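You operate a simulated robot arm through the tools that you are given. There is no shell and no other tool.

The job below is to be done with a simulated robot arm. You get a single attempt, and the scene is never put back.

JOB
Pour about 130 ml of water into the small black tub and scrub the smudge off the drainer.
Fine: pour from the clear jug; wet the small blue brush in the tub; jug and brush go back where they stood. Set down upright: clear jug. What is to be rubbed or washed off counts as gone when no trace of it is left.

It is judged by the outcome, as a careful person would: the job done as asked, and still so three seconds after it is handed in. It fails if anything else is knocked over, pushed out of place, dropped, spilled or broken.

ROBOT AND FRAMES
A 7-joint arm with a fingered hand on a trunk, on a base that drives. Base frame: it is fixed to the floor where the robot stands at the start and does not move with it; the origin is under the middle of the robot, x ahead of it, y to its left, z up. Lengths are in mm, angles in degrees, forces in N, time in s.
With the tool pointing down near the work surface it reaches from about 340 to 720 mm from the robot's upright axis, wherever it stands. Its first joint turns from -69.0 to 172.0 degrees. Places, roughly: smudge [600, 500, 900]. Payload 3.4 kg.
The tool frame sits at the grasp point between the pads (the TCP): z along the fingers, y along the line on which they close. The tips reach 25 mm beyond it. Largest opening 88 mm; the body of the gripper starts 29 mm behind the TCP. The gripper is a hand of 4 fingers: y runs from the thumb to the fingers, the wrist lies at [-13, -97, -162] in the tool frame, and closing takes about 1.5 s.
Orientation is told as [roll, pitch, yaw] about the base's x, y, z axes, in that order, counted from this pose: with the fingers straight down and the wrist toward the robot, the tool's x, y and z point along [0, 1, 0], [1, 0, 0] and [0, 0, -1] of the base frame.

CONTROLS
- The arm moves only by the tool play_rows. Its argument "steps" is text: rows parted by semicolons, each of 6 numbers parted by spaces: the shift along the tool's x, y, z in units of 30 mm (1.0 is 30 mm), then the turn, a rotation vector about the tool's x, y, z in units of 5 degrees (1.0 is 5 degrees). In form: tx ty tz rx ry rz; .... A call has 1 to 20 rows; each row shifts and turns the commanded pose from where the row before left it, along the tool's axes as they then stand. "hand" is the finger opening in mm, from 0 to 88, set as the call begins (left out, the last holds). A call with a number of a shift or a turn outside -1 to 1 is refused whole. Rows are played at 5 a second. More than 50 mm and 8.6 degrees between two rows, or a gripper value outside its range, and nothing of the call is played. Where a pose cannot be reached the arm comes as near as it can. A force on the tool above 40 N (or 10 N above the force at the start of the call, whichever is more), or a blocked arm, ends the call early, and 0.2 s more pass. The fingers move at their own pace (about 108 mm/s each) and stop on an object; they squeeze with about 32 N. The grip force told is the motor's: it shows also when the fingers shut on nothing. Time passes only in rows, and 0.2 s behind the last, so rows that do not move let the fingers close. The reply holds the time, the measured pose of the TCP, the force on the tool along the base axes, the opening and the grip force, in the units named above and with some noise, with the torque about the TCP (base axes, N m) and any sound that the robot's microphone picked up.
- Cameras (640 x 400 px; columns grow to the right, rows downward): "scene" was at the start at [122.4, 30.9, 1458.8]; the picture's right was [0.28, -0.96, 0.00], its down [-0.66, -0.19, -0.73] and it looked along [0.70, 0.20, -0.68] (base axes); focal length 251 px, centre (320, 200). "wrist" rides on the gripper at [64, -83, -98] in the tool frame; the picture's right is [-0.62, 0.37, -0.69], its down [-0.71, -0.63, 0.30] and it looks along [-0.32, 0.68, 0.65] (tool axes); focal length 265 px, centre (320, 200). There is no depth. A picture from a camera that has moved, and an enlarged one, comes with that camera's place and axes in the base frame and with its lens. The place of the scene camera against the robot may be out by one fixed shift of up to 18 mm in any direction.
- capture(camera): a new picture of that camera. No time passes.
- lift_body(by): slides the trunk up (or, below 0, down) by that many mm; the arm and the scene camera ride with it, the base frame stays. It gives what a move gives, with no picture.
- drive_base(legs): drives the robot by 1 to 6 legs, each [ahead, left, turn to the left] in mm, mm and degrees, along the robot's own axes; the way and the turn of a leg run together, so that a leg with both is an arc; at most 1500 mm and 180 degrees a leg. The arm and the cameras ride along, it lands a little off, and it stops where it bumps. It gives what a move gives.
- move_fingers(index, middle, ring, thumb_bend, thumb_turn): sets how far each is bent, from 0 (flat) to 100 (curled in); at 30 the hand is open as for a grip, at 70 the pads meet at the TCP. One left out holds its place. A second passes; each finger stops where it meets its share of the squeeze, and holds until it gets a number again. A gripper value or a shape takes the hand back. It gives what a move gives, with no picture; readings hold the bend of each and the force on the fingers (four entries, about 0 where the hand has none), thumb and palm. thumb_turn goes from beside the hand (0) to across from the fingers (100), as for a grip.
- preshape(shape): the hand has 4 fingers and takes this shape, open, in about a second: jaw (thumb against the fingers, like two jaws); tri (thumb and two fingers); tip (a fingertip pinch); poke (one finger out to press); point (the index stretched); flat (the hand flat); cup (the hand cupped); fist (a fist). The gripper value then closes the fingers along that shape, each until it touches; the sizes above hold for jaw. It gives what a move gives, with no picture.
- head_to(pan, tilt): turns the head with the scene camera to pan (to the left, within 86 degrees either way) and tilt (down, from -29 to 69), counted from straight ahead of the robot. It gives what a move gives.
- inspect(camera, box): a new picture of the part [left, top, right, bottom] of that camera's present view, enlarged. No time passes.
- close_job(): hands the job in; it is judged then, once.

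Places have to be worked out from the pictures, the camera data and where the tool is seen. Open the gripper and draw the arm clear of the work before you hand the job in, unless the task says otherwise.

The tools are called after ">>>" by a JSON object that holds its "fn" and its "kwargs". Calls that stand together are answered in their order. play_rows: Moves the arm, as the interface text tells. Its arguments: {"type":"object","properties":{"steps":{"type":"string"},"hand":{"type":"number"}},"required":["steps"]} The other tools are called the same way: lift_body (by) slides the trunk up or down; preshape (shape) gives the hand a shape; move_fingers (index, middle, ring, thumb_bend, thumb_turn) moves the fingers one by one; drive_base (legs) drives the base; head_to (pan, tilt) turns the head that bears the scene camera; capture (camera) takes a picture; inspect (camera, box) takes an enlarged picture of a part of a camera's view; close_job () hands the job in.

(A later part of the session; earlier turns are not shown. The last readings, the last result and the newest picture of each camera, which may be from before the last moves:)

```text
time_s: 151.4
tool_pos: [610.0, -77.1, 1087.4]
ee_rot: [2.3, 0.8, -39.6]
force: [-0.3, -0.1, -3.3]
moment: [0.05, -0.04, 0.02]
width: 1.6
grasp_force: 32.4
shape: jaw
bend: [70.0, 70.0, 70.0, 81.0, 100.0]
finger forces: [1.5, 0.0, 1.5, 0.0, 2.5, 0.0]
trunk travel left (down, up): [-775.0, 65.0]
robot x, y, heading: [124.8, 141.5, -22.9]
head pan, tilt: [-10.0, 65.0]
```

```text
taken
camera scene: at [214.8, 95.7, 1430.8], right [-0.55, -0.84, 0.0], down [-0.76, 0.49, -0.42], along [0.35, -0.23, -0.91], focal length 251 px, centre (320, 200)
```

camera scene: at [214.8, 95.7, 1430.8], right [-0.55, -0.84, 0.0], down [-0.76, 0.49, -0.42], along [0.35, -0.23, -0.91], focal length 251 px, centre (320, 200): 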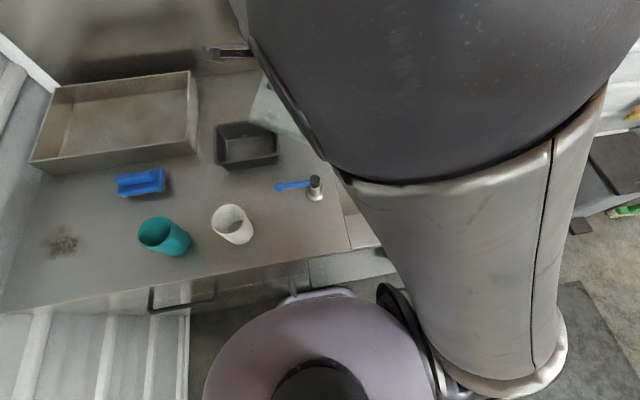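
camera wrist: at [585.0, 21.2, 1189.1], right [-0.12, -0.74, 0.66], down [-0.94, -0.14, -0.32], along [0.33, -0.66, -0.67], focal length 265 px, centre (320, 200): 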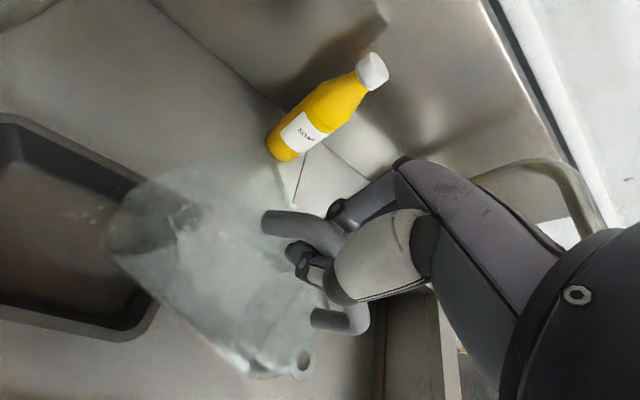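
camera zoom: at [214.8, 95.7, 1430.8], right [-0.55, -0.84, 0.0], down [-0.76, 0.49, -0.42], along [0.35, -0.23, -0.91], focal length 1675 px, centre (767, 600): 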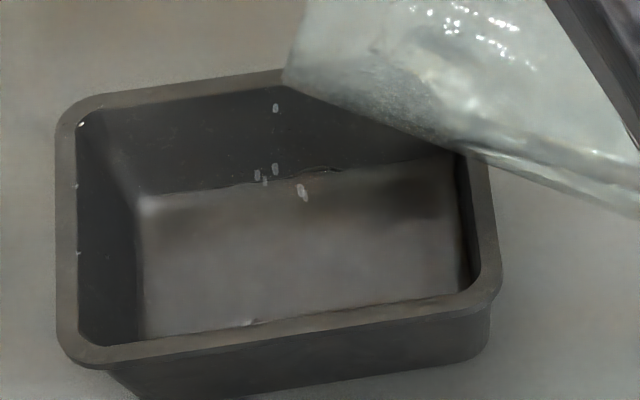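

The hand now points straight down with the handle in the cage; I pitch another 8° past vertical in small steps.

>>> {"fn": "play_rows", "kwargs": {"steps": "0 0 0 0 -0.4 0;0 0 0 0 -0.4 0;0 0 0 0 -0.4 0;0 0 0 0 -0.4 0;0 0 0 0 0 0"}}

>>> {"fn": "inspect", "kwargs": {"camera": "scene", "box": [190, 70, 310, 170]}}

>>> {"fn": "capture", "kwargs": {"camera": "wrist"}}

```text
time_s: 152.6
tool_pos: [610.3, -79.1, 1090.2]
ee_rot: [-5.5, 0.3, -39.8]
force: [-0.5, -0.1, -3.0]
moment: [0.0, -0.06, -0.03]
width: 1.5
grasp_force: 31.8
shape: jaw
bend: [70.0, 70.0, 70.0, 81.0, 100.0]
finger forces: [1.2, 0.0, 2.0, 0.1, 1.7, 0.1]
trunk travel left (down, up): [-775.0, 65.0]
robot x, y, heading: [123.0, 140.7, -22.9]
head pan, tilt: [-10.0, 65.0]
```

```text
4.00 times, centred on (250, 120) of scene
camera zoom: at [214.7, 95.7, 1430.8], right [-0.55, -0.84, 0.0], down [-0.76, 0.49, -0.42], along [0.35, -0.23, -0.91], focal length 1005 px, centre (600, 520)
```

zoom: 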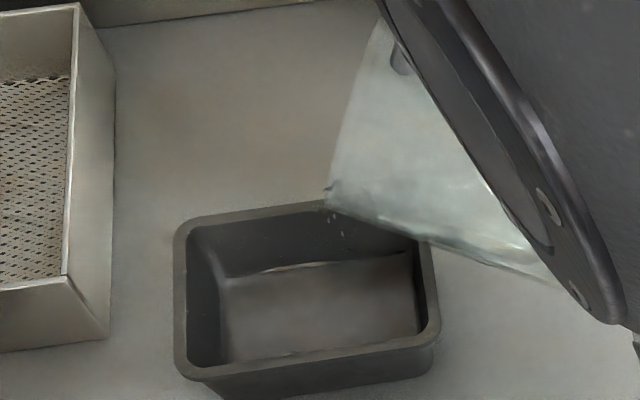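

```text
taken
camera wrist: at [593.4, 30.5, 1182.8], right [-0.06, -0.66, 0.75], down [-0.96, -0.17, -0.23], along [0.28, -0.73, -0.63], focal length 265 px, centre (320, 200)
```

wrist: 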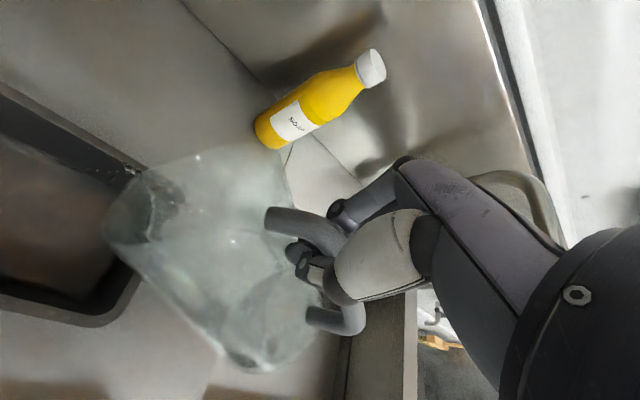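

The lip has crept toward the tub's far wall, so I shift 20 mm toward me before pouring more.

>>> {"fn": "play_rows", "kwargs": {"steps": "-0.048 -0.16 0 0 0 0;-0.048 -0.16 0 0 0 0;-0.048 -0.16 0 0 0 0;-0.048 -0.16 0 0 0 0;0 0 0 0 0 0"}}

>>> {"fn": "inspect", "kwargs": {"camera": "scene", "box": [190, 70, 310, 170]}}

```text
time_s: 153.8
tool_pos: [590.8, -71.6, 1087.3]
ee_rot: [-5.8, 0.7, -39.6]
force: [0.1, 0.6, -1.9]
moment: [0.02, -0.04, 0.03]
width: 1.4
grasp_force: 31.6
shape: jaw
bend: [70.0, 70.0, 70.0, 81.0, 100.0]
finger forces: [1.1, 0.1, 1.7, 0.1, 0.9, 0.1]
trunk travel left (down, up): [-775.0, 65.0]
robot x, y, heading: [124.6, 139.7, -23.2]
head pan, tilt: [-10.0, 65.0]
```

```text
4.00 times, centred on (250, 120) of scene
camera zoom: at [214.9, 95.7, 1430.8], right [-0.55, -0.84, 0.0], down [-0.76, 0.49, -0.42], along [0.35, -0.23, -0.91], focal length 1005 px, centre (600, 520)
```

zoom: 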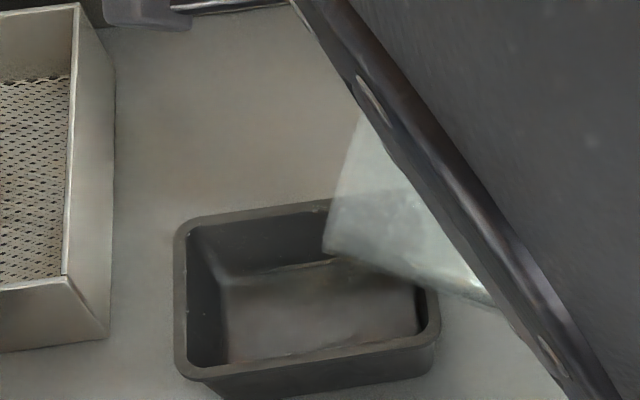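

Force reads only −1.9 N; to make sure the jug isn't resting on the tub's rim I raise 15 mm and take readings.

>>> {"fn": "play_rows", "kwargs": {"steps": "0 0 -0.25 0 0 0;0 0 -0.25 0 0 0;0 0 0 0 0 0"}}

>>> {"fn": "play_rows", "kwargs": {"steps": "0 0 0 0 0 0"}}

>>> {"fn": "play_rows", "kwargs": {"steps": "0 0 0 0 0 0"}}

>>> {"fn": "play_rows", "kwargs": {"steps": "0 0 0 0 0 0"}}

>>> {"fn": "inspect", "kwargs": {"camera": "scene", "box": [190, 70, 310, 170]}}

>>> {"fn": "capture", "kwargs": {"camera": "wrist"}}

```text
time_s: 154.6
tool_pos: [591.5, -69.2, 1102.9]
ee_rot: [-6.2, 0.7, -39.4]
force: [-0.5, -0.1, -2.3]
moment: [0.03, -0.02, -0.02]
width: 1.4
grasp_force: 32.2
shape: jaw
bend: [70.0, 70.0, 70.0, 81.0, 100.0]
finger forces: [1.1, 0.0, 2.1, 0.1, 1.2, 0.0]
trunk travel left (down, up): [-775.0, 65.0]
robot x, y, heading: [126.3, 141.3, -23.0]
head pan, tilt: [-10.0, 65.0]
```

```text
time_s: 155.0
tool_pos: [592.0, -66.7, 1102.9]
ee_rot: [-6.0, 0.5, -39.2]
force: [0.4, 0.4, -2.3]
moment: [0.03, -0.05, 0.01]
width: 1.6
grasp_force: 31.9
shape: jaw
bend: [70.0, 70.0, 70.0, 81.0, 100.0]
finger forces: [1.0, 0.0, 1.9, 0.1, 1.5, 0.0]
trunk travel left (down, up): [-775.0, 65.0]
robot x, y, heading: [124.6, 140.9, -22.8]
head pan, tilt: [-10.0, 65.0]
```

```text
time_s: 155.4
tool_pos: [591.8, -67.5, 1103.4]
ee_rot: [-6.0, 0.4, -39.2]
force: [0.7, -0.8, -3.5]
moment: [0.01, -0.04, 0.02]
width: 1.7
grasp_force: 31.8
shape: jaw
bend: [70.0, 70.0, 70.0, 81.0, 100.0]
finger forces: [1.0, 0.0, 2.0, 0.1, 1.5, 0.1]
trunk travel left (down, up): [-775.0, 65.0]
robot x, y, heading: [125.9, 137.6, -22.9]
head pan, tilt: [-10.0, 65.0]
```

```text
time_s: 155.8
tool_pos: [591.0, -65.8, 1102.6]
ee_rot: [-6.0, 0.4, -39.2]
force: [0.5, -0.2, -3.3]
moment: [0.01, -0.05, 0.0]
width: 1.8
grasp_force: 31.5
shape: jaw
bend: [70.0, 70.0, 70.0, 81.0, 100.0]
finger forces: [1.1, 0.0, 1.7, 0.0, 1.1, 0.1]
trunk travel left (down, up): [-775.0, 65.0]
robot x, y, heading: [123.3, 141.7, -22.9]
head pan, tilt: [-10.0, 65.0]
```

```text
4.00 times, centred on (250, 120) of scene
camera zoom: at [214.7, 95.7, 1430.8], right [-0.55, -0.84, 0.0], down [-0.76, 0.49, -0.42], along [0.35, -0.23, -0.91], focal length 1005 px, centre (600, 520)
```

zoom: 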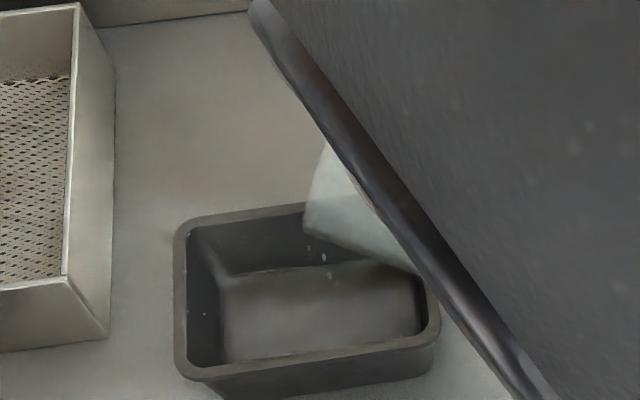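

```text
taken
camera wrist: at [574.5, 43.2, 1194.6], right [-0.05, -0.66, 0.75], down [-0.96, -0.18, -0.22], along [0.28, -0.73, -0.62], focal length 265 px, centre (320, 200)
```

wrist: 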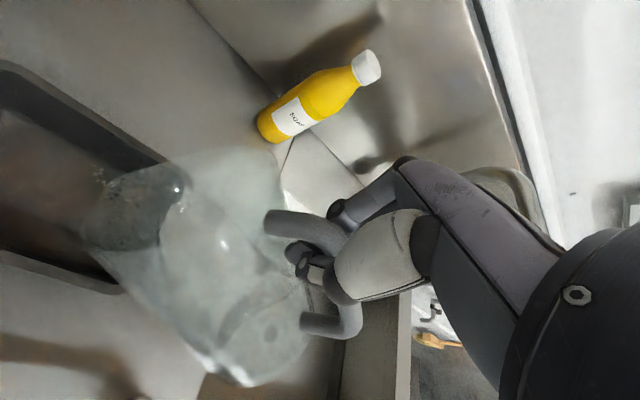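

Average is now about 2.7 N, near the target of ≈2.66 N. I pitch back up 15° to stop the flow and take a proper series of readings.

>>> {"fn": "play_rows", "kwargs": {"steps": "0 0 0 0 0.6 0;0 0 0 0 0.6 0;0 0 0 0 0.6 0;0 0 0 0 0.6 0;0 0 0 0 0.6 0;0 0 0 0 0 0;0 0 0 0 0 0"}}

>>> {"fn": "play_rows", "kwargs": {"steps": "0 0 0 0 0 0"}}

>>> {"fn": "play_rows", "kwargs": {"steps": "0 0 0 0 0 0"}}

>>> {"fn": "play_rows", "kwargs": {"steps": "0 0 0 0 0 0"}}

>>> {"fn": "play_rows", "kwargs": {"steps": "0 0 0 0 0 0"}}

>>> {"fn": "play_rows", "kwargs": {"steps": "0 0 0 0 0 0"}}

>>> {"fn": "play_rows", "kwargs": {"steps": "0 0 0 0 0 0"}}

>>> {"fn": "play_rows", "kwargs": {"steps": "0 0 0 0 0 0"}}

>>> {"fn": "play_rows", "kwargs": {"steps": "0 0 0 0 0 0"}}

>>> {"fn": "play_rows", "kwargs": {"steps": "0 0 0 0 0 0"}}

>>> {"fn": "play_rows", "kwargs": {"steps": "0 0 0 0 0 0"}}

>>> {"fn": "inspect", "kwargs": {"camera": "scene", "box": [190, 70, 310, 170]}}

```text
time_s: 157.4
tool_pos: [591.1, -65.6, 1098.7]
ee_rot: [7.8, 0.2, -39.0]
force: [0.0, 0.1, -2.2]
moment: [0.03, -0.04, -0.03]
width: 1.7
grasp_force: 32.1
shape: jaw
bend: [70.0, 70.0, 70.0, 81.0, 100.0]
finger forces: [1.7, 0.1, 1.0, 0.1, 2.0, 0.1]
trunk travel left (down, up): [-775.0, 65.0]
robot x, y, heading: [124.1, 140.3, -23.2]
head pan, tilt: [-10.0, 65.0]
```

```text
time_s: 157.8
tool_pos: [593.3, -65.2, 1097.9]
ee_rot: [7.7, 0.2, -39.0]
force: [1.0, -0.2, -2.6]
moment: [0.01, 0.0, 0.0]
width: 1.8
grasp_force: 31.6
shape: jaw
bend: [70.0, 70.0, 70.0, 81.0, 100.0]
finger forces: [1.5, 0.0, 1.0, 0.0, 2.3, 0.1]
trunk travel left (down, up): [-775.0, 65.0]
robot x, y, heading: [123.7, 139.6, -22.9]
head pan, tilt: [-10.0, 65.0]
```

```text
time_s: 158.2
tool_pos: [591.6, -65.3, 1099.1]
ee_rot: [7.6, 0.2, -39.1]
force: [0.0, -0.1, -3.3]
moment: [0.01, -0.03, 0.0]
width: 1.4
grasp_force: 32.0
shape: jaw
bend: [70.0, 70.0, 70.0, 81.0, 100.0]
finger forces: [1.7, 0.1, 0.8, 0.0, 2.1, 0.0]
trunk travel left (down, up): [-775.0, 65.0]
robot x, y, heading: [122.5, 142.3, -23.0]
head pan, tilt: [-10.0, 65.0]
```

```text
time_s: 158.6
tool_pos: [592.2, -65.2, 1098.8]
ee_rot: [7.7, 0.2, -38.8]
force: [0.6, -0.4, -2.1]
moment: [0.01, -0.01, -0.02]
width: 1.6
grasp_force: 32.0
shape: jaw
bend: [70.0, 70.0, 70.0, 81.0, 100.0]
finger forces: [1.7, 0.0, 0.9, 0.0, 2.1, 0.0]
trunk travel left (down, up): [-775.0, 65.0]
robot x, y, heading: [125.9, 143.5, -22.9]
head pan, tilt: [-10.0, 65.0]
```

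```text
time_s: 159.0
tool_pos: [592.0, -66.0, 1099.4]
ee_rot: [7.7, 0.2, -39.0]
force: [0.0, 0.6, -2.5]
moment: [0.02, -0.02, -0.02]
width: 1.4
grasp_force: 32.4
shape: jaw
bend: [70.0, 70.0, 70.0, 81.0, 100.0]
finger forces: [1.5, 0.0, 1.1, 0.0, 2.4, 0.1]
trunk travel left (down, up): [-775.0, 65.0]
robot x, y, heading: [125.4, 140.6, -23.1]
head pan, tilt: [-10.0, 65.0]
```

```text
time_s: 159.4
tool_pos: [591.9, -64.6, 1097.4]
ee_rot: [7.6, 0.2, -39.1]
force: [-0.5, 0.7, -3.5]
moment: [0.02, -0.02, -0.01]
width: 1.8
grasp_force: 32.6
shape: jaw
bend: [70.0, 70.0, 70.0, 81.0, 100.0]
finger forces: [1.8, 0.1, 1.0, 0.2, 2.0, 0.1]
trunk travel left (down, up): [-775.0, 65.0]
robot x, y, heading: [125.5, 140.8, -23.0]
head pan, tilt: [-10.0, 65.0]
```

```text
time_s: 159.8
tool_pos: [591.7, -65.1, 1098.6]
ee_rot: [7.6, 0.2, -39.0]
force: [-0.6, 0.1, -2.8]
moment: [0.02, -0.04, 0.01]
width: 1.5
grasp_force: 32.0
shape: jaw
bend: [70.0, 70.0, 70.0, 81.0, 100.0]
finger forces: [1.6, 0.0, 1.0, 0.0, 2.6, 0.1]
trunk travel left (down, up): [-775.0, 65.0]
robot x, y, heading: [123.9, 139.0, -22.9]
head pan, tilt: [-10.0, 65.0]
```

```text
time_s: 160.2
tool_pos: [591.3, -64.8, 1100.1]
ee_rot: [7.6, 0.2, -39.0]
force: [-0.8, -0.1, -2.7]
moment: [0.0, -0.02, -0.03]
width: 1.8
grasp_force: 32.4
shape: jaw
bend: [70.0, 70.0, 70.0, 81.0, 100.0]
finger forces: [1.8, 0.0, 1.0, 0.0, 1.9, 0.0]
trunk travel left (down, up): [-775.0, 65.0]
robot x, y, heading: [129.3, 140.7, -22.8]
head pan, tilt: [-10.0, 65.0]
```

```text
time_s: 160.6
tool_pos: [592.1, -65.6, 1097.8]
ee_rot: [7.6, 0.2, -38.9]
force: [0.1, -0.5, -3.2]
moment: [-0.02, -0.06, 0.01]
width: 1.4
grasp_force: 31.9
shape: jaw
bend: [70.0, 70.0, 70.0, 81.0, 100.0]
finger forces: [1.7, 0.1, 1.1, 0.0, 2.8, 0.0]
trunk travel left (down, up): [-775.0, 65.0]
robot x, y, heading: [125.3, 141.1, -22.7]
head pan, tilt: [-10.0, 65.0]
```

```text
time_s: 161.0
tool_pos: [592.7, -64.5, 1099.4]
ee_rot: [7.7, 0.2, -38.9]
force: [1.1, 0.2, -2.7]
moment: [0.0, -0.02, 0.04]
width: 1.8
grasp_force: 32.7
shape: jaw
bend: [70.0, 70.0, 70.0, 81.0, 100.0]
finger forces: [1.8, 0.1, 1.0, 0.0, 2.1, 0.1]
trunk travel left (down, up): [-775.0, 65.0]
robot x, y, heading: [121.6, 138.6, -23.0]
head pan, tilt: [-10.0, 65.0]
```

```text
time_s: 161.4
tool_pos: [592.1, -66.0, 1098.4]
ee_rot: [7.6, 0.2, -39.0]
force: [-0.5, 0.5, -4.3]
moment: [-0.02, -0.04, -0.01]
width: 1.6
grasp_force: 31.8
shape: jaw
bend: [70.0, 70.0, 70.0, 81.0, 100.0]
finger forces: [1.8, 0.0, 1.2, 0.0, 2.8, 0.1]
trunk travel left (down, up): [-775.0, 65.0]
robot x, y, heading: [124.1, 142.2, -22.6]
head pan, tilt: [-10.0, 65.0]
```

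```text
4.00 times, centred on (250, 120) of scene
camera zoom: at [214.7, 95.8, 1430.8], right [-0.55, -0.84, 0.0], down [-0.76, 0.49, -0.42], along [0.35, -0.23, -0.91], focal length 1005 px, centre (600, 520)
```

zoom: 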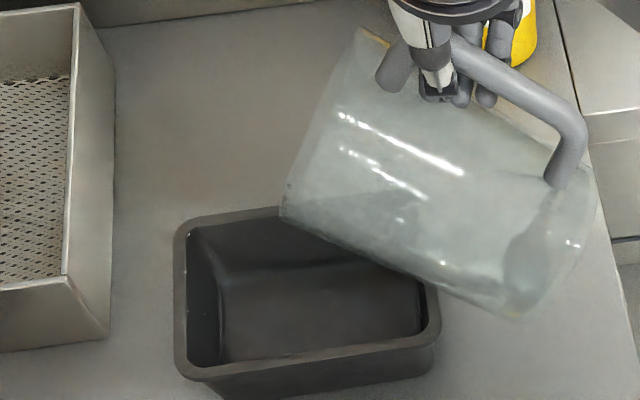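

Estimates average ≈2.75 N, i.e. about 115–125 ml poured. I add one short extra dip to bring it to about 130 ml, then pitch back up.

>>> {"fn": "play_rows", "kwargs": {"steps": "0 0 0 0 -0.7 0;0 0 0 0 -0.7 0;0 0 0 0 -0.7 0;0 0 0 0 -0.7 0;0 0 0 0 0 0;0 0 0 0 0 0;0 0 0 0 0 0"}}

>>> {"fn": "inspect", "kwargs": {"camera": "scene", "box": [190, 70, 310, 170]}}

>>> {"fn": "play_rows", "kwargs": {"steps": "0 0 0 0 0 0;0 0 0 0 0.8 0;0 0 0 0 0.8 0;0 0 0 0 0.8 0;0 0 0 0 0.8 0;0 0 0 0 0.8 0;0 0 0 0 0.8 0;0 0 0 0 0 0"}}

>>> {"fn": "inspect", "kwargs": {"camera": "scene", "box": [190, 70, 310, 170]}}

```text
time_s: 163.0
tool_pos: [592.2, -68.6, 1103.1]
ee_rot: [-5.0, 0.6, -39.3]
force: [-0.3, 0.9, -2.8]
moment: [0.01, -0.07, -0.03]
width: 1.7
grasp_force: 32.5
shape: jaw
bend: [70.0, 70.0, 70.0, 81.0, 100.0]
finger forces: [1.7, 0.0, 2.1, 0.0, 2.8, 0.0]
trunk travel left (down, up): [-775.0, 65.0]
robot x, y, heading: [125.9, 137.4, -22.9]
head pan, tilt: [-10.0, 65.0]
```

```text
4.00 times, centred on (250, 120) of scene
camera zoom: at [214.7, 95.7, 1430.8], right [-0.55, -0.84, 0.0], down [-0.76, 0.49, -0.42], along [0.35, -0.23, -0.91], focal length 1005 px, centre (600, 520)
```

zoom: 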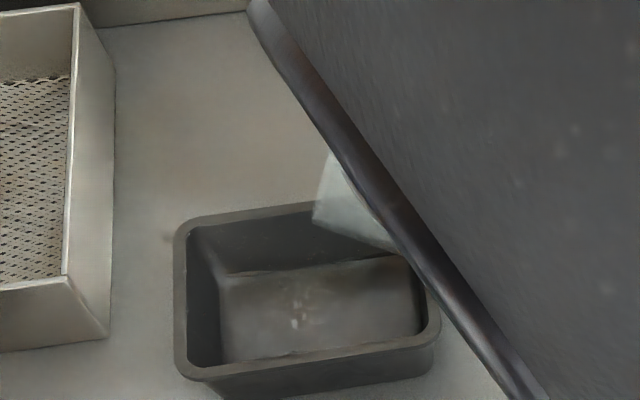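

```text
time_s: 164.8
tool_pos: [591.8, -63.1, 1098.4]
ee_rot: [17.7, 0.2, -39.1]
force: [0.0, 0.1, -3.1]
moment: [0.0, -0.01, -0.02]
width: 1.7
grasp_force: 31.7
shape: jaw
bend: [70.0, 70.0, 70.0, 81.0, 100.0]
finger forces: [2.2, 0.0, 0.6, 0.1, 1.7, 0.0]
trunk travel left (down, up): [-775.0, 65.0]
robot x, y, heading: [123.5, 139.4, -23.0]
head pan, tilt: [-10.0, 65.0]
```

```text
4.00 times, centred on (250, 120) of scene
camera zoom: at [214.9, 96.1, 1430.8], right [-0.55, -0.84, 0.0], down [-0.76, 0.49, -0.42], along [0.35, -0.23, -0.91], focal length 1005 px, centre (600, 520)
```

zoom: 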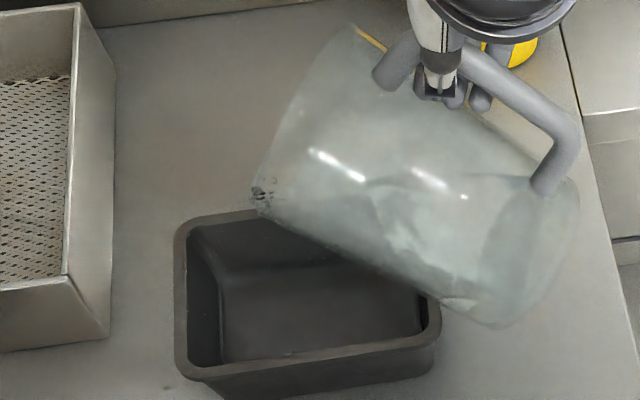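

The jug has swung back and the flow stopped. I continue pitching the hand up over the tub so any last drips fall into it.

>>> {"fn": "play_rows", "kwargs": {"steps": "0 0 0 0 0.8 0;0 0 0 0 0.8 0;0 0 0 0 0.8 0;0 0 0 0 0.8 0;0 0 0 0 0.8 0;0 0 0 0 0.8 0;0 0 0 0 0.8 0;0 0 0 0 0.8 0;0 0 0 0 0.8 0;0 0 0 0 0.8 0;0 0 0 0 0.8 0;0 0 0 0 0.8 0;0 0 0 0 0 0;0 0 0 0 0 0;0 0 0 0 0 0"}}

>>> {"fn": "inspect", "kwargs": {"camera": "scene", "box": [170, 60, 330, 180]}}

>>> {"fn": "inspect", "kwargs": {"camera": "scene", "box": [180, 140, 260, 190]}}

```text
time_s: 168.0
tool_pos: [592.0, -66.0, 1098.9]
ee_rot: [65.7, 0.3, -39.1]
force: [-0.6, -0.2, -2.3]
moment: [-0.11, 0.02, 0.01]
width: 1.6
grasp_force: 32.3
shape: jaw
bend: [70.0, 70.0, 70.0, 81.0, 100.0]
finger forces: [1.2, 0.0, 0.0, 0.0, 1.0, 0.0]
trunk travel left (down, up): [-775.0, 65.0]
robot x, y, heading: [126.3, 141.0, -22.9]
head pan, tilt: [-10.0, 65.0]
```

```text
3.33 times, centred on (250, 120) of scene
camera zoom: at [214.7, 95.8, 1430.8], right [-0.55, -0.84, 0.0], down [-0.76, 0.49, -0.42], along [0.35, -0.23, -0.91], focal length 838 px, centre (553, 467)
```

zoom: 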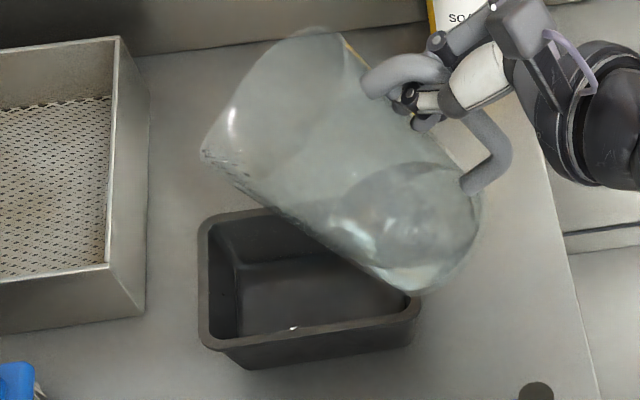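

```text
8.00 times, centred on (220, 165) of scene
camera zoom: at [214.7, 95.8, 1430.8], right [-0.55, -0.84, 0.0], down [-0.76, 0.49, -0.42], along [0.35, -0.23, -0.91], focal length 2010 px, centre (1120, 480)
```

zoom: 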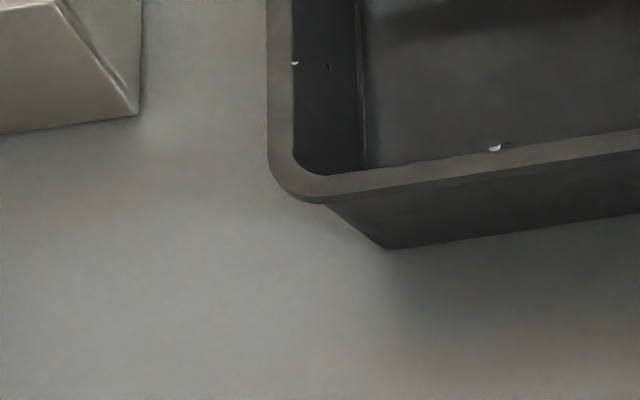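

Jug hangs calmer now (~45°), no drips on the counter. I take another weight series to confirm the poured amount.

>>> {"fn": "play_rows", "kwargs": {"steps": "0 0 0 0 0 0"}}

>>> {"fn": "play_rows", "kwargs": {"steps": "0 0 0 0 0 0"}}

>>> {"fn": "play_rows", "kwargs": {"steps": "0 0 0 0 0 0"}}

>>> {"fn": "play_rows", "kwargs": {"steps": "0 0 0 0 0 0"}}

>>> {"fn": "play_rows", "kwargs": {"steps": "0 0 0 0 0 0"}}

>>> {"fn": "play_rows", "kwargs": {"steps": "0 0 0 0 0 0"}}

>>> {"fn": "play_rows", "kwargs": {"steps": "0 0 0 0 0 0"}}

>>> {"fn": "play_rows", "kwargs": {"steps": "0 0 0 0 0 0"}}

>>> {"fn": "play_rows", "kwargs": {"steps": "0 0 0 0 0 0"}}

>>> {"fn": "play_rows", "kwargs": {"steps": "0 0 0 0 0 0"}}

```text
time_s: 168.4
tool_pos: [592.4, -65.7, 1098.9]
ee_rot: [65.6, 0.1, -39.0]
force: [-0.2, -0.2, -3.9]
moment: [-0.1, 0.01, 0.01]
width: 1.6
grasp_force: 32.0
shape: jaw
bend: [70.0, 70.0, 70.0, 81.0, 100.0]
finger forces: [1.2, 0.1, 0.1, 0.0, 1.0, 0.0]
trunk travel left (down, up): [-775.0, 65.0]
robot x, y, heading: [124.7, 140.5, -23.1]
head pan, tilt: [-10.0, 65.0]
```

```text
time_s: 168.8
tool_pos: [591.5, -66.0, 1097.4]
ee_rot: [65.6, 0.3, -38.9]
force: [0.1, 0.4, -2.4]
moment: [-0.12, 0.03, 0.04]
width: 1.5
grasp_force: 32.0
shape: jaw
bend: [70.0, 70.0, 70.0, 81.0, 100.0]
finger forces: [1.2, 0.0, 0.1, 0.1, 0.9, 0.0]
trunk travel left (down, up): [-775.0, 65.0]
robot x, y, heading: [128.8, 140.5, -23.0]
head pan, tilt: [-10.0, 65.0]
```

```text
time_s: 169.2
tool_pos: [591.3, -66.4, 1097.5]
ee_rot: [65.5, 0.3, -38.9]
force: [-0.1, -0.5, -2.8]
moment: [-0.1, 0.04, -0.03]
width: 1.5
grasp_force: 31.8
shape: jaw
bend: [70.0, 70.0, 70.0, 81.0, 100.0]
finger forces: [1.2, 0.1, 0.0, 0.0, 1.0, 0.0]
trunk travel left (down, up): [-775.0, 65.0]
robot x, y, heading: [121.3, 142.3, -23.1]
head pan, tilt: [-10.0, 65.0]
```

```text
time_s: 169.6
tool_pos: [592.5, -65.1, 1097.9]
ee_rot: [65.6, 0.3, -38.9]
force: [-0.4, -0.3, -3.5]
moment: [-0.09, 0.03, 0.01]
width: 1.5
grasp_force: 31.5
shape: jaw
bend: [70.0, 70.0, 70.0, 81.0, 100.0]
finger forces: [1.2, 0.0, 0.0, 0.1, 1.1, 0.0]
trunk travel left (down, up): [-775.0, 65.0]
robot x, y, heading: [124.9, 146.7, -23.0]
head pan, tilt: [-10.0, 65.0]
```

```text
time_s: 170.0
tool_pos: [592.1, -64.7, 1097.9]
ee_rot: [65.6, 0.2, -38.9]
force: [-0.7, 0.1, -2.4]
moment: [-0.06, 0.05, -0.01]
width: 1.4
grasp_force: 32.2
shape: jaw
bend: [70.0, 70.0, 70.0, 81.0, 100.0]
finger forces: [1.2, 0.1, 0.0, 0.0, 1.0, 0.1]
trunk travel left (down, up): [-775.0, 65.0]
robot x, y, heading: [126.8, 138.2, -23.0]
head pan, tilt: [-10.0, 65.0]
```

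```text
time_s: 170.4
tool_pos: [592.5, -66.0, 1098.6]
ee_rot: [65.5, 0.3, -38.9]
force: [-0.3, 0.0, -2.7]
moment: [-0.12, 0.01, 0.01]
width: 1.6
grasp_force: 31.8
shape: jaw
bend: [70.0, 70.0, 70.0, 81.0, 100.0]
finger forces: [1.1, 0.1, 0.0, 0.1, 1.0, 0.1]
trunk travel left (down, up): [-775.0, 65.0]
robot x, y, heading: [125.2, 138.4, -22.9]
head pan, tilt: [-10.0, 65.0]
```

```text
time_s: 170.8
tool_pos: [591.9, -66.0, 1097.5]
ee_rot: [65.7, 0.3, -38.8]
force: [0.6, -0.8, -2.7]
moment: [-0.09, 0.01, -0.03]
width: 1.3
grasp_force: 32.2
shape: jaw
bend: [70.0, 70.0, 70.0, 81.0, 100.0]
finger forces: [1.3, 0.0, 0.1, 0.0, 1.0, 0.0]
trunk travel left (down, up): [-775.0, 65.0]
robot x, y, heading: [125.0, 143.8, -23.1]
head pan, tilt: [-10.0, 65.0]
```

```text
time_s: 171.2
tool_pos: [591.8, -64.4, 1096.7]
ee_rot: [65.6, 0.3, -38.9]
force: [-0.4, 0.8, -3.2]
moment: [-0.07, 0.01, -0.01]
width: 1.5
grasp_force: 32.0
shape: jaw
bend: [70.0, 70.0, 70.0, 81.0, 100.0]
finger forces: [1.2, 0.1, 0.0, 0.1, 1.0, 0.0]
trunk travel left (down, up): [-775.0, 65.0]
robot x, y, heading: [121.3, 134.7, -22.8]
head pan, tilt: [-10.0, 65.0]
```

```text
time_s: 171.6
tool_pos: [591.4, -65.4, 1098.5]
ee_rot: [65.6, 0.3, -38.9]
force: [-0.3, -0.6, -2.3]
moment: [-0.1, 0.03, 0.02]
width: 1.4
grasp_force: 32.5
shape: jaw
bend: [70.0, 70.0, 70.0, 81.0, 100.0]
finger forces: [1.1, 0.0, 0.0, 0.0, 1.1, 0.0]
trunk travel left (down, up): [-775.0, 65.0]
robot x, y, heading: [125.2, 139.6, -23.0]
head pan, tilt: [-10.0, 65.0]
```

```text
time_s: 172.0
tool_pos: [592.5, -66.4, 1097.9]
ee_rot: [65.6, 0.3, -38.8]
force: [-1.0, 0.1, -3.2]
moment: [-0.09, 0.04, -0.02]
width: 1.6
grasp_force: 32.2
shape: jaw
bend: [70.0, 70.0, 70.0, 81.0, 100.0]
finger forces: [1.2, 0.0, 0.0, 0.0, 1.0, 0.1]
trunk travel left (down, up): [-775.0, 65.0]
robot x, y, heading: [128.1, 143.9, -23.1]
head pan, tilt: [-10.0, 65.0]
```

Mean ≈2.85 N → about 110–115 ml poured. I do one more slightly deeper dip to add the missing ~15 ml.

>>> {"fn": "play_rows", "kwargs": {"steps": "0 0 0 0 -1 0;0 0 0 0 -1 0;0 0 0 0 -1 0;0 0 0 0 -1 0;0 0 0 0 -1 0;0 0 0 0 -1 0;0 0 0 0 -1 0;0 0 0 0 -1 0;0 0 0 0 -1 0;0 0 0 0 -0.8 0;0 0 0 0 -0.8 0;0 0 0 0 -0.8 0;0 0 0 0 -0.8 0;0 0 0 0 -0.7 0;0 0 0 0 -0.7 0;0 0 0 0 -0.7 0;0 0 0 0 0 0;0 0 0 0 0 0"}}

>>> {"fn": "inspect", "kwargs": {"camera": "scene", "box": [190, 70, 310, 170]}}

```text
time_s: 175.8
tool_pos: [591.8, -67.2, 1103.3]
ee_rot: [-4.5, 0.5, -39.3]
force: [-0.4, -0.8, -2.9]
moment: [0.05, -0.01, -0.03]
width: 1.2
grasp_force: 31.9
shape: jaw
bend: [70.0, 70.0, 70.0, 81.0, 100.0]
finger forces: [0.7, 0.0, 1.6, 0.0, 1.2, 0.0]
trunk travel left (down, up): [-775.0, 65.0]
robot x, y, heading: [123.0, 141.3, -22.9]
head pan, tilt: [-10.0, 65.0]
```

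```text
4.00 times, centred on (250, 120) of scene
camera zoom: at [214.8, 95.8, 1430.8], right [-0.55, -0.84, 0.0], down [-0.76, 0.49, -0.42], along [0.35, -0.23, -0.91], focal length 1005 px, centre (600, 520)
```

zoom: 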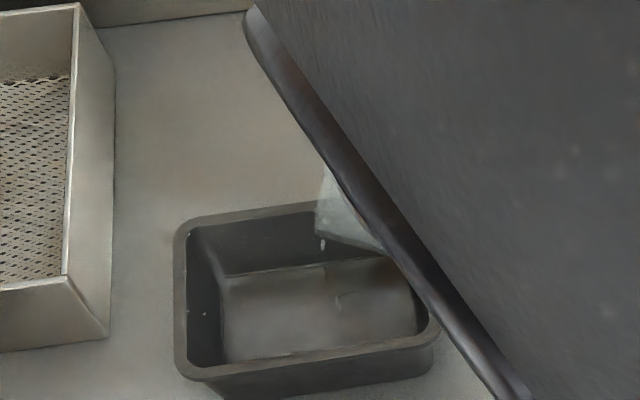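

Just drips at this angle; I go 7° further and hold about a second.

>>> {"fn": "play_rows", "kwargs": {"steps": "0 0 0 0 -0.7 0;0 0 0 0 -0.7 0;0 0 0 0 0 0;0 0 0 0 0 0;0 0 0 0 0 0"}}

>>> {"fn": "inspect", "kwargs": {"camera": "scene", "box": [190, 70, 310, 170]}}

>>> {"fn": "capture", "kwargs": {"camera": "wrist"}}

```text
time_s: 177.0
tool_pos: [591.5, -68.6, 1105.6]
ee_rot: [-11.4, 0.3, -39.5]
force: [0.5, 0.0, -2.7]
moment: [0.05, -0.08, 0.04]
width: 1.6
grasp_force: 32.0
shape: jaw
bend: [70.0, 70.0, 70.0, 81.0, 100.0]
finger forces: [0.5, 0.0, 2.1, 0.1, 0.7, 0.0]
trunk travel left (down, up): [-775.0, 65.0]
robot x, y, heading: [123.2, 138.9, -23.0]
head pan, tilt: [-10.0, 65.0]
```

```text
4.00 times, centred on (250, 120) of scene
camera zoom: at [214.7, 95.7, 1430.8], right [-0.55, -0.84, 0.0], down [-0.76, 0.49, -0.42], along [0.35, -0.23, -0.91], focal length 1005 px, centre (600, 520)
```

zoom: 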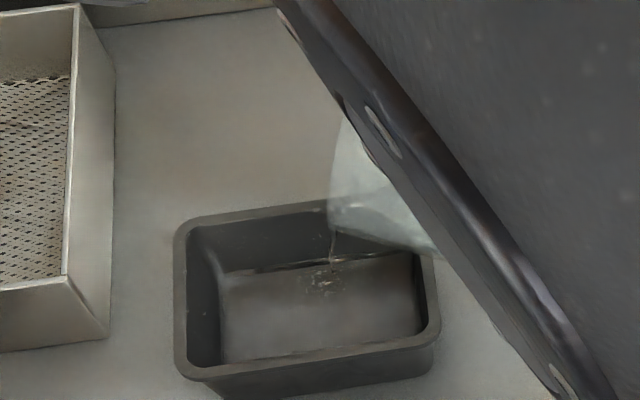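

```text
taken
camera wrist: at [580.7, 47.4, 1190.0], right [-0.01, -0.6, 0.8], down [-0.97, -0.19, -0.15], along [0.24, -0.78, -0.58], focal length 265 px, centre (320, 200)
```

wrist: 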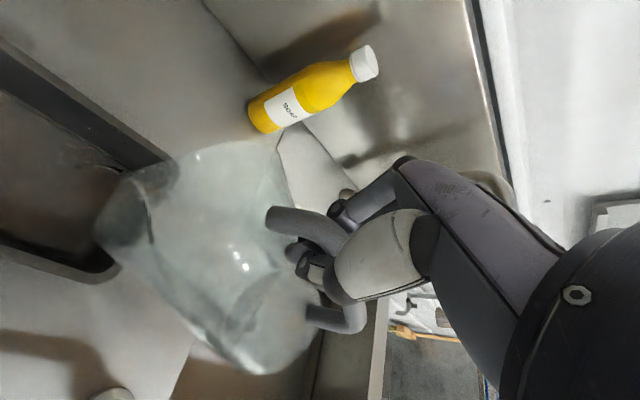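

A thin stream flowed for about a second — enough. I pitch back up fully, staying over the tub.

>>> {"fn": "play_rows", "kwargs": {"steps": "0 0 0 0 0.8 0;0 0 0 0 1 0;0 0 0 0 1 0;0 0 0 0 1 0;0 0 0 0 1 0;0 0 0 0 1 0;0 0 0 0 1 0;0 0 0 0 1 0;0 0 0 0 1 0;0 0 0 0 1 0;0 0 0 0 1 0;0 0 0 0 1 0;0 0 0 0 1 0;0 0 0 0 1 0;0 0 0 0 1 0;0 0 0 0 0.8 0;0 0 0 0 0 0;0 0 0 0 0 0;0 0 0 0 0 0;0 0 0 0 0 0"}}

>>> {"fn": "capture", "kwargs": {"camera": "scene"}}

>>> {"fn": "inspect", "kwargs": {"camera": "scene", "box": [170, 50, 330, 180]}}

```text
time_s: 181.2
tool_pos: [591.9, -65.1, 1098.4]
ee_rot: [65.2, 0.1, -39.0]
force: [0.1, -0.4, -2.3]
moment: [-0.06, 0.07, 0.01]
width: 1.2
grasp_force: 32.3
shape: jaw
bend: [70.0, 70.0, 70.0, 81.0, 100.0]
finger forces: [2.2, 0.0, 0.1, 0.0, 0.9, 0.0]
trunk travel left (down, up): [-775.0, 65.0]
robot x, y, heading: [128.7, 140.6, -22.9]
head pan, tilt: [-10.0, 65.0]
```

```text
taken
camera scene: at [214.7, 95.7, 1430.8], right [-0.55, -0.84, 0.0], down [-0.76, 0.49, -0.42], along [0.35, -0.23, -0.91], focal length 251 px, centre (320, 200)
```

scene: 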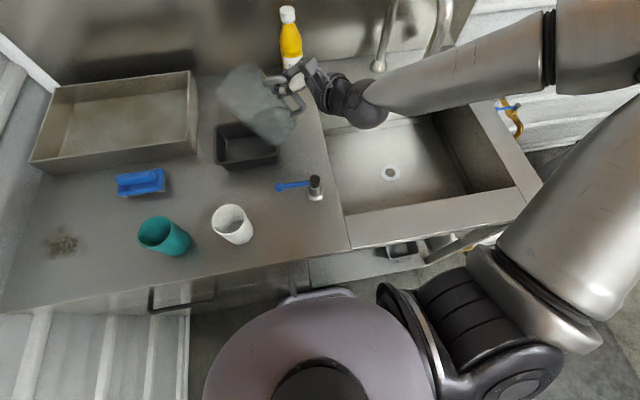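

```text
3.08 times, centred on (250, 115) of scene
camera zoom: at [214.7, 95.7, 1430.8], right [-0.55, -0.84, 0.0], down [-0.76, 0.49, -0.42], along [0.35, -0.23, -0.91], focal length 773 px, centre (535, 462)
```

zoom: 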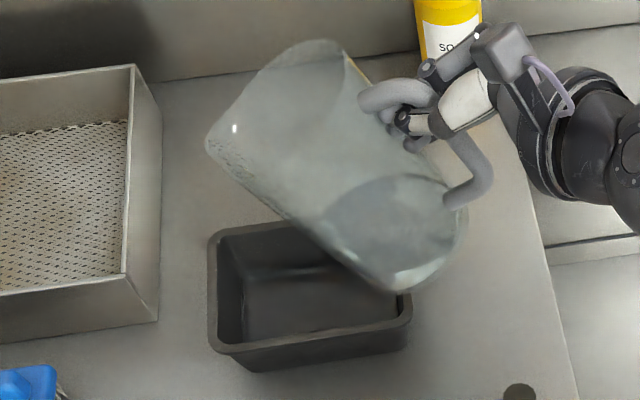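

The pour is done; the jug hangs quietly with the rest of its water. I raise slightly and carry it back behind the tub toward its place, keeping it right of the tray.

>>> {"fn": "play_rows", "kwargs": {"steps": "0.3 0 -0.14 0 0 0;0.3 0 -0.14 0 0 0;0.1 0.21 0.21 0 0 0;0.198 0.429 0.428 0 0 0;0.198 0.429 0.428 0 0 0;0.198 0.429 0.428 0 0 0;0.198 0.429 0.428 0 0 0;0.198 0.429 0.428 0 0 0;0.198 0.429 0.428 0 0 0;0.198 0.429 0.428 0 0 0;0.198 0.429 0.428 0 0 0;0.198 0.429 0.428 0 0 0;0.198 0.429 0.428 0 0 0;0.1 0.21 0.21 0 0 0;0 0 0 0 0 0;0 0 0 0 0 0"}}

>>> {"fn": "inspect", "kwargs": {"camera": "scene", "box": [150, 20, 310, 120]}}

>>> {"fn": "capture", "kwargs": {"camera": "wrist"}}

```text
time_s: 184.6
tool_pos: [800.5, -34.4, 1118.3]
ee_rot: [65.1, 0.3, -38.9]
force: [0.1, 0.3, -2.7]
moment: [-0.03, 0.08, 0.01]
width: 1.6
grasp_force: 31.8
shape: jaw
bend: [70.0, 70.0, 70.0, 81.0, 100.0]
finger forces: [1.9, 0.1, 0.0, 0.0, 1.0, 0.0]
trunk travel left (down, up): [-775.0, 65.0]
robot x, y, heading: [125.1, 140.9, -23.1]
head pan, tilt: [-10.0, 65.0]
```

```text
4.00 times, centred on (230, 70) of scene
camera zoom: at [215.1, 95.8, 1430.8], right [-0.55, -0.84, 0.0], down [-0.76, 0.49, -0.42], along [0.35, -0.23, -0.91], focal length 1005 px, centre (680, 720)
```

zoom: 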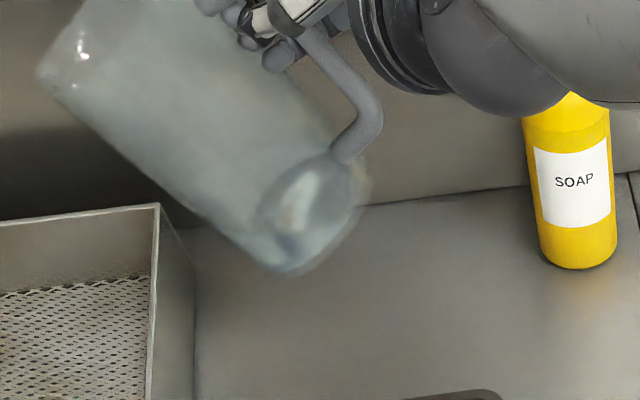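

```text
taken
camera wrist: at [696.8, -30.2, 1218.5], right [-0.27, -0.92, -0.27], down [-0.51, 0.38, -0.77], along [0.82, -0.07, -0.57], focal length 265 px, centre (320, 200)
```

wrist: 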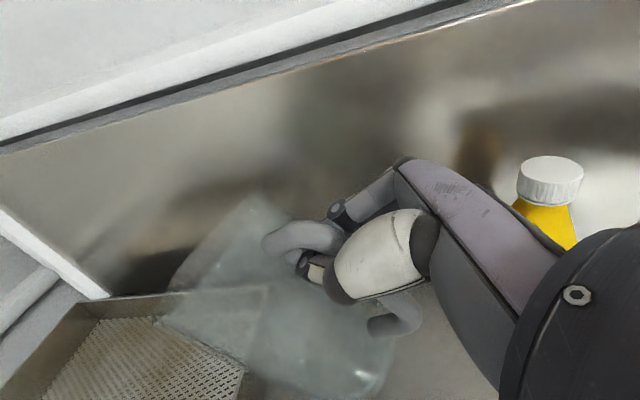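

The jug is behind the tub, leaning over the tray's corner but high. I lower 65 mm and check its lowest edge.

>>> {"fn": "play_rows", "kwargs": {"steps": "-0.28 0 0.13 0 0 0;-0.28 0 0.13 0 0 0;-0.28 0 0.13 0 0 0;-0.28 0 0.13 0 0 0;-0.28 0 0.13 0 0 0;-0.28 0 0.13 0 0 0;-0.28 0 0.13 0 0 0;0 0 0 0 0 0"}}

>>> {"fn": "inspect", "kwargs": {"camera": "scene", "box": [150, 20, 310, 120]}}

```text
time_s: 186.4
tool_pos: [799.6, -35.2, 1053.2]
ee_rot: [65.1, 0.2, -38.9]
force: [-0.4, -0.2, -2.2]
moment: [-0.08, 0.05, -0.01]
width: 1.5
grasp_force: 32.2
shape: jaw
bend: [70.0, 70.0, 70.0, 81.0, 100.0]
finger forces: [1.9, 0.0, 0.0, 0.1, 1.2, 0.1]
trunk travel left (down, up): [-775.0, 65.0]
robot x, y, heading: [128.4, 141.9, -23.2]
head pan, tilt: [-10.0, 65.0]
```

```text
4.00 times, centred on (230, 70) of scene
camera zoom: at [214.9, 95.9, 1430.8], right [-0.55, -0.84, 0.0], down [-0.76, 0.49, -0.42], along [0.35, -0.23, -0.91], focal length 1005 px, centre (680, 720)
```

zoom: 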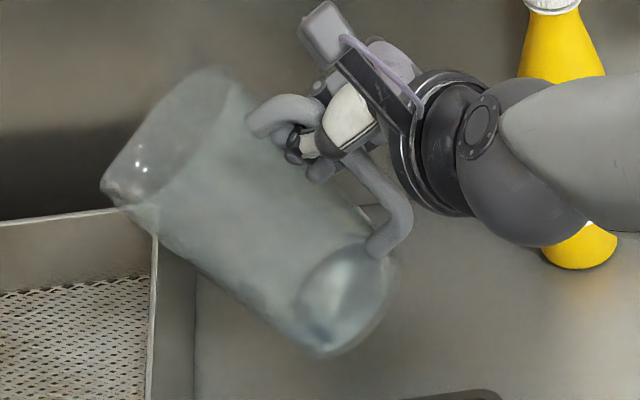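

The lip side is close to the tray's corner, so I move 30 mm right before lowering more.

>>> {"fn": "play_rows", "kwargs": {"steps": "-0.13 0.09 -0.29 0 0 0;-0.13 0.09 -0.29 0 0 0;-0.13 0.09 -0.29 0 0 0;0 0 0 0 0 0"}}

>>> {"fn": "play_rows", "kwargs": {"steps": "-0.2 0 0.08 0 0 0;-0.2 0 0.08 0 0 0;-0.2 0 0.08 0 0 0;0 0 0 0 0 0"}}

>>> {"fn": "inspect", "kwargs": {"camera": "scene", "box": [150, 30, 310, 130]}}

```text
time_s: 187.4
tool_pos: [787.6, -62.1, 1053.4]
ee_rot: [65.1, 0.3, -38.9]
force: [0.5, 0.0, -2.6]
moment: [-0.07, 0.02, 0.01]
width: 1.5
grasp_force: 32.2
shape: jaw
bend: [70.0, 70.0, 70.0, 81.0, 100.0]
finger forces: [1.9, 0.1, 0.0, 0.0, 1.3, 0.1]
trunk travel left (down, up): [-775.0, 65.0]
robot x, y, heading: [127.2, 143.8, -23.2]
head pan, tilt: [-10.0, 65.0]
```

```text
time_s: 188.4
tool_pos: [786.2, -60.8, 1034.7]
ee_rot: [65.1, 0.2, -39.0]
force: [-0.3, -0.3, -4.1]
moment: [-0.04, 0.07, 0.02]
width: 1.4
grasp_force: 31.8
shape: jaw
bend: [70.0, 70.0, 70.0, 81.0, 100.0]
finger forces: [1.7, 0.0, 0.0, 0.0, 1.1, 0.0]
trunk travel left (down, up): [-775.0, 65.0]
robot x, y, heading: [122.9, 140.8, -22.9]
head pan, tilt: [-10.0, 65.0]
```

```text
4.00 times, centred on (230, 80) of scene
camera zoom: at [214.9, 95.8, 1430.8], right [-0.55, -0.84, 0.0], down [-0.76, 0.49, -0.42], along [0.35, -0.23, -0.91], focal length 1005 px, centre (680, 680)
```

zoom: 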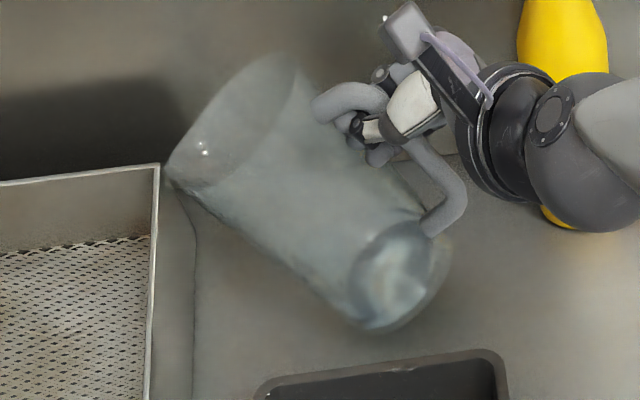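

Clear of the tray now. I lower in 8 mm steps until the base edge touches (force drops).

>>> {"fn": "play_rows", "kwargs": {"steps": "-0.12 0 0.05 0 0 0;-0.12 0 0.05 0 0 0;0 0 0 0 0 0"}}

>>> {"fn": "play_rows", "kwargs": {"steps": "-0.12 0 0.05 0 0 0;-0.12 0 0.05 0 0 0;0 0 0 0 0 0"}}

>>> {"fn": "inspect", "kwargs": {"camera": "scene", "box": [150, 30, 310, 130]}}

```text
time_s: 189.2
tool_pos: [786.8, -62.7, 1027.1]
ee_rot: [65.2, 0.1, -39.0]
force: [-0.9, -1.5, 3.8]
moment: [0.02, 0.07, 0.0]
width: 1.6
grasp_force: 31.8
shape: jaw
bend: [70.0, 70.0, 70.0, 81.0, 100.0]
finger forces: [0.8, 0.1, 0.0, 0.0, 1.0, 0.0]
trunk travel left (down, up): [-775.0, 65.0]
robot x, y, heading: [120.5, 141.0, -23.0]
head pan, tilt: [-10.0, 65.0]
```

```text
time_s: 190.0
tool_pos: [784.9, -62.5, 1019.4]
ee_rot: [65.2, 0.2, -39.1]
force: [-2.6, -1.5, 4.0]
moment: [0.02, 0.03, 0.0]
width: 1.7
grasp_force: 32.3
shape: jaw
bend: [70.0, 70.0, 70.0, 81.0, 100.0]
finger forces: [0.8, 0.0, 0.1, 0.1, 1.0, 0.0]
trunk travel left (down, up): [-775.0, 65.0]
robot x, y, heading: [124.2, 141.0, -23.1]
head pan, tilt: [-10.0, 65.0]
```

```text
4.00 times, centred on (230, 80) of scene
camera zoom: at [212.9, 95.7, 1431.0], right [-0.55, -0.84, 0.0], down [-0.76, 0.49, -0.42], along [0.36, -0.23, -0.91], focal length 1005 px, centre (680, 680)
```

zoom: 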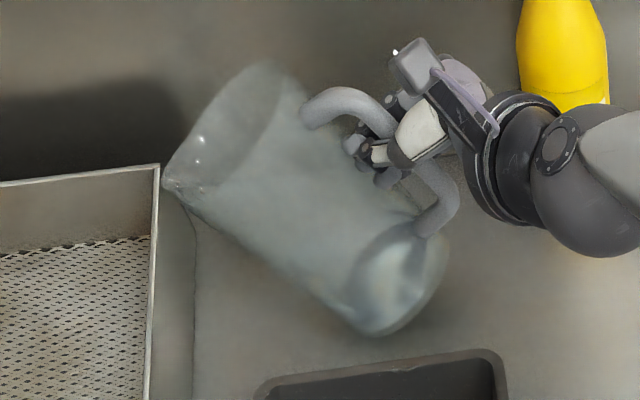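

The base edge has touched and the hand pushes down (+4 N). I now follow the arc: move to the right while lowering so the jug rights itself about its edge.

>>> {"fn": "play_rows", "kwargs": {"steps": "-0.14 0 -0.3 0 0 0;-0.14 0 -0.3 0 0 0;-0.2 0 -0.2 0 0 0;0 0 0 0 0 0"}}

>>> {"fn": "inspect", "kwargs": {"camera": "scene", "box": [150, 30, 310, 130]}}

```text
time_s: 191.0
tool_pos: [767.8, -83.7, 1015.1]
ee_rot: [65.2, 0.2, -38.9]
force: [0.3, -0.6, -1.2]
moment: [-0.02, 0.01, 0.01]
width: 1.3
grasp_force: 32.0
shape: jaw
bend: [70.0, 70.0, 70.0, 81.0, 100.0]
finger forces: [0.8, 0.0, 0.0, 0.1, 0.7, 0.0]
trunk travel left (down, up): [-775.0, 65.0]
robot x, y, heading: [127.0, 141.6, -23.1]
head pan, tilt: [-10.0, 65.0]
```

```text
4.00 times, centred on (230, 80) of scene
camera zoom: at [214.6, 96.1, 1430.8], right [-0.55, -0.84, 0.0], down [-0.76, 0.49, -0.42], along [0.35, -0.23, -0.91], focal length 1005 px, centre (680, 680)
```

zoom: 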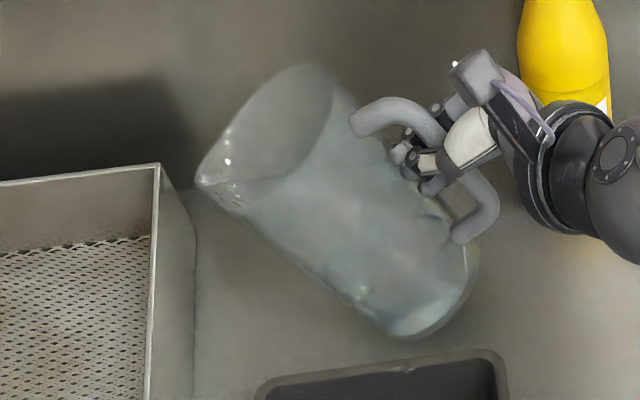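

The jug is righting nicely. I continue the arc: right and down.

>>> {"fn": "play_rows", "kwargs": {"steps": "-0.24 0 -0.2 0 0 0;-0.24 0 -0.2 0 0 0;-0.24 0 -0.2 0 0 0;-0.24 0 -0.15 0 0 0;0 0 0 0 0 0"}}

>>> {"fn": "inspect", "kwargs": {"camera": "scene", "box": [150, 30, 310, 130]}}

```text
time_s: 192.2
tool_pos: [748.7, -108.3, 998.5]
ee_rot: [65.1, 0.3, -39.0]
force: [0.1, 0.5, -1.3]
moment: [0.04, -0.02, -0.01]
width: 1.5
grasp_force: 32.2
shape: jaw
bend: [70.0, 70.0, 70.0, 81.0, 100.0]
finger forces: [0.7, 0.1, 0.0, 0.1, 0.7, 0.0]
trunk travel left (down, up): [-775.0, 65.0]
robot x, y, heading: [125.3, 139.7, -22.9]
head pan, tilt: [-10.0, 65.0]
```

```text
4.00 times, centred on (230, 80) of scene
camera zoom: at [214.6, 96.0, 1430.8], right [-0.55, -0.84, 0.0], down [-0.76, 0.49, -0.42], along [0.35, -0.23, -0.91], focal length 1005 px, centre (680, 680)
```

zoom: 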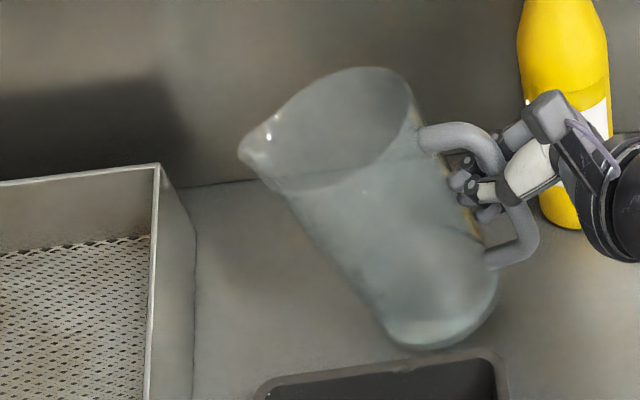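

Nearly upright. I lower mostly straight down now, keeping away from the soap bottle.

>>> {"fn": "play_rows", "kwargs": {"steps": "-0.26 0 0.05 0 0 0;-0.26 0 0.05 0 0 0;-0.26 0 0.05 0 0 0;0 0 0 0 0 0"}}

>>> {"fn": "inspect", "kwargs": {"camera": "scene", "box": [150, 30, 310, 130]}}

```text
time_s: 193.2
tool_pos: [743.3, -113.4, 976.0]
ee_rot: [65.2, 0.2, -39.0]
force: [0.2, -0.1, 1.7]
moment: [0.0, -0.01, 0.01]
width: 1.4
grasp_force: 32.0
shape: jaw
bend: [70.0, 70.0, 70.0, 81.0, 100.0]
finger forces: [0.1, 0.0, 0.9, 0.0, 0.4, 0.0]
trunk travel left (down, up): [-775.0, 65.0]
robot x, y, heading: [123.5, 143.2, -22.8]
head pan, tilt: [-10.0, 65.0]
```

```text
4.00 times, centred on (230, 80) of scene
camera zoom: at [214.3, 96.3, 1430.9], right [-0.54, -0.84, 0.0], down [-0.76, 0.49, -0.42], along [0.35, -0.23, -0.91], focal length 1005 px, centre (680, 680)
```

zoom: 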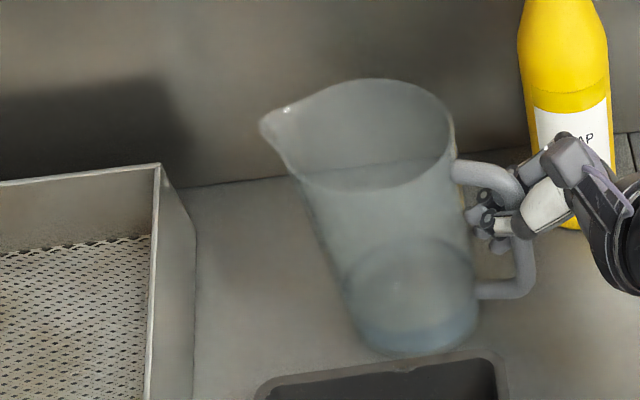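

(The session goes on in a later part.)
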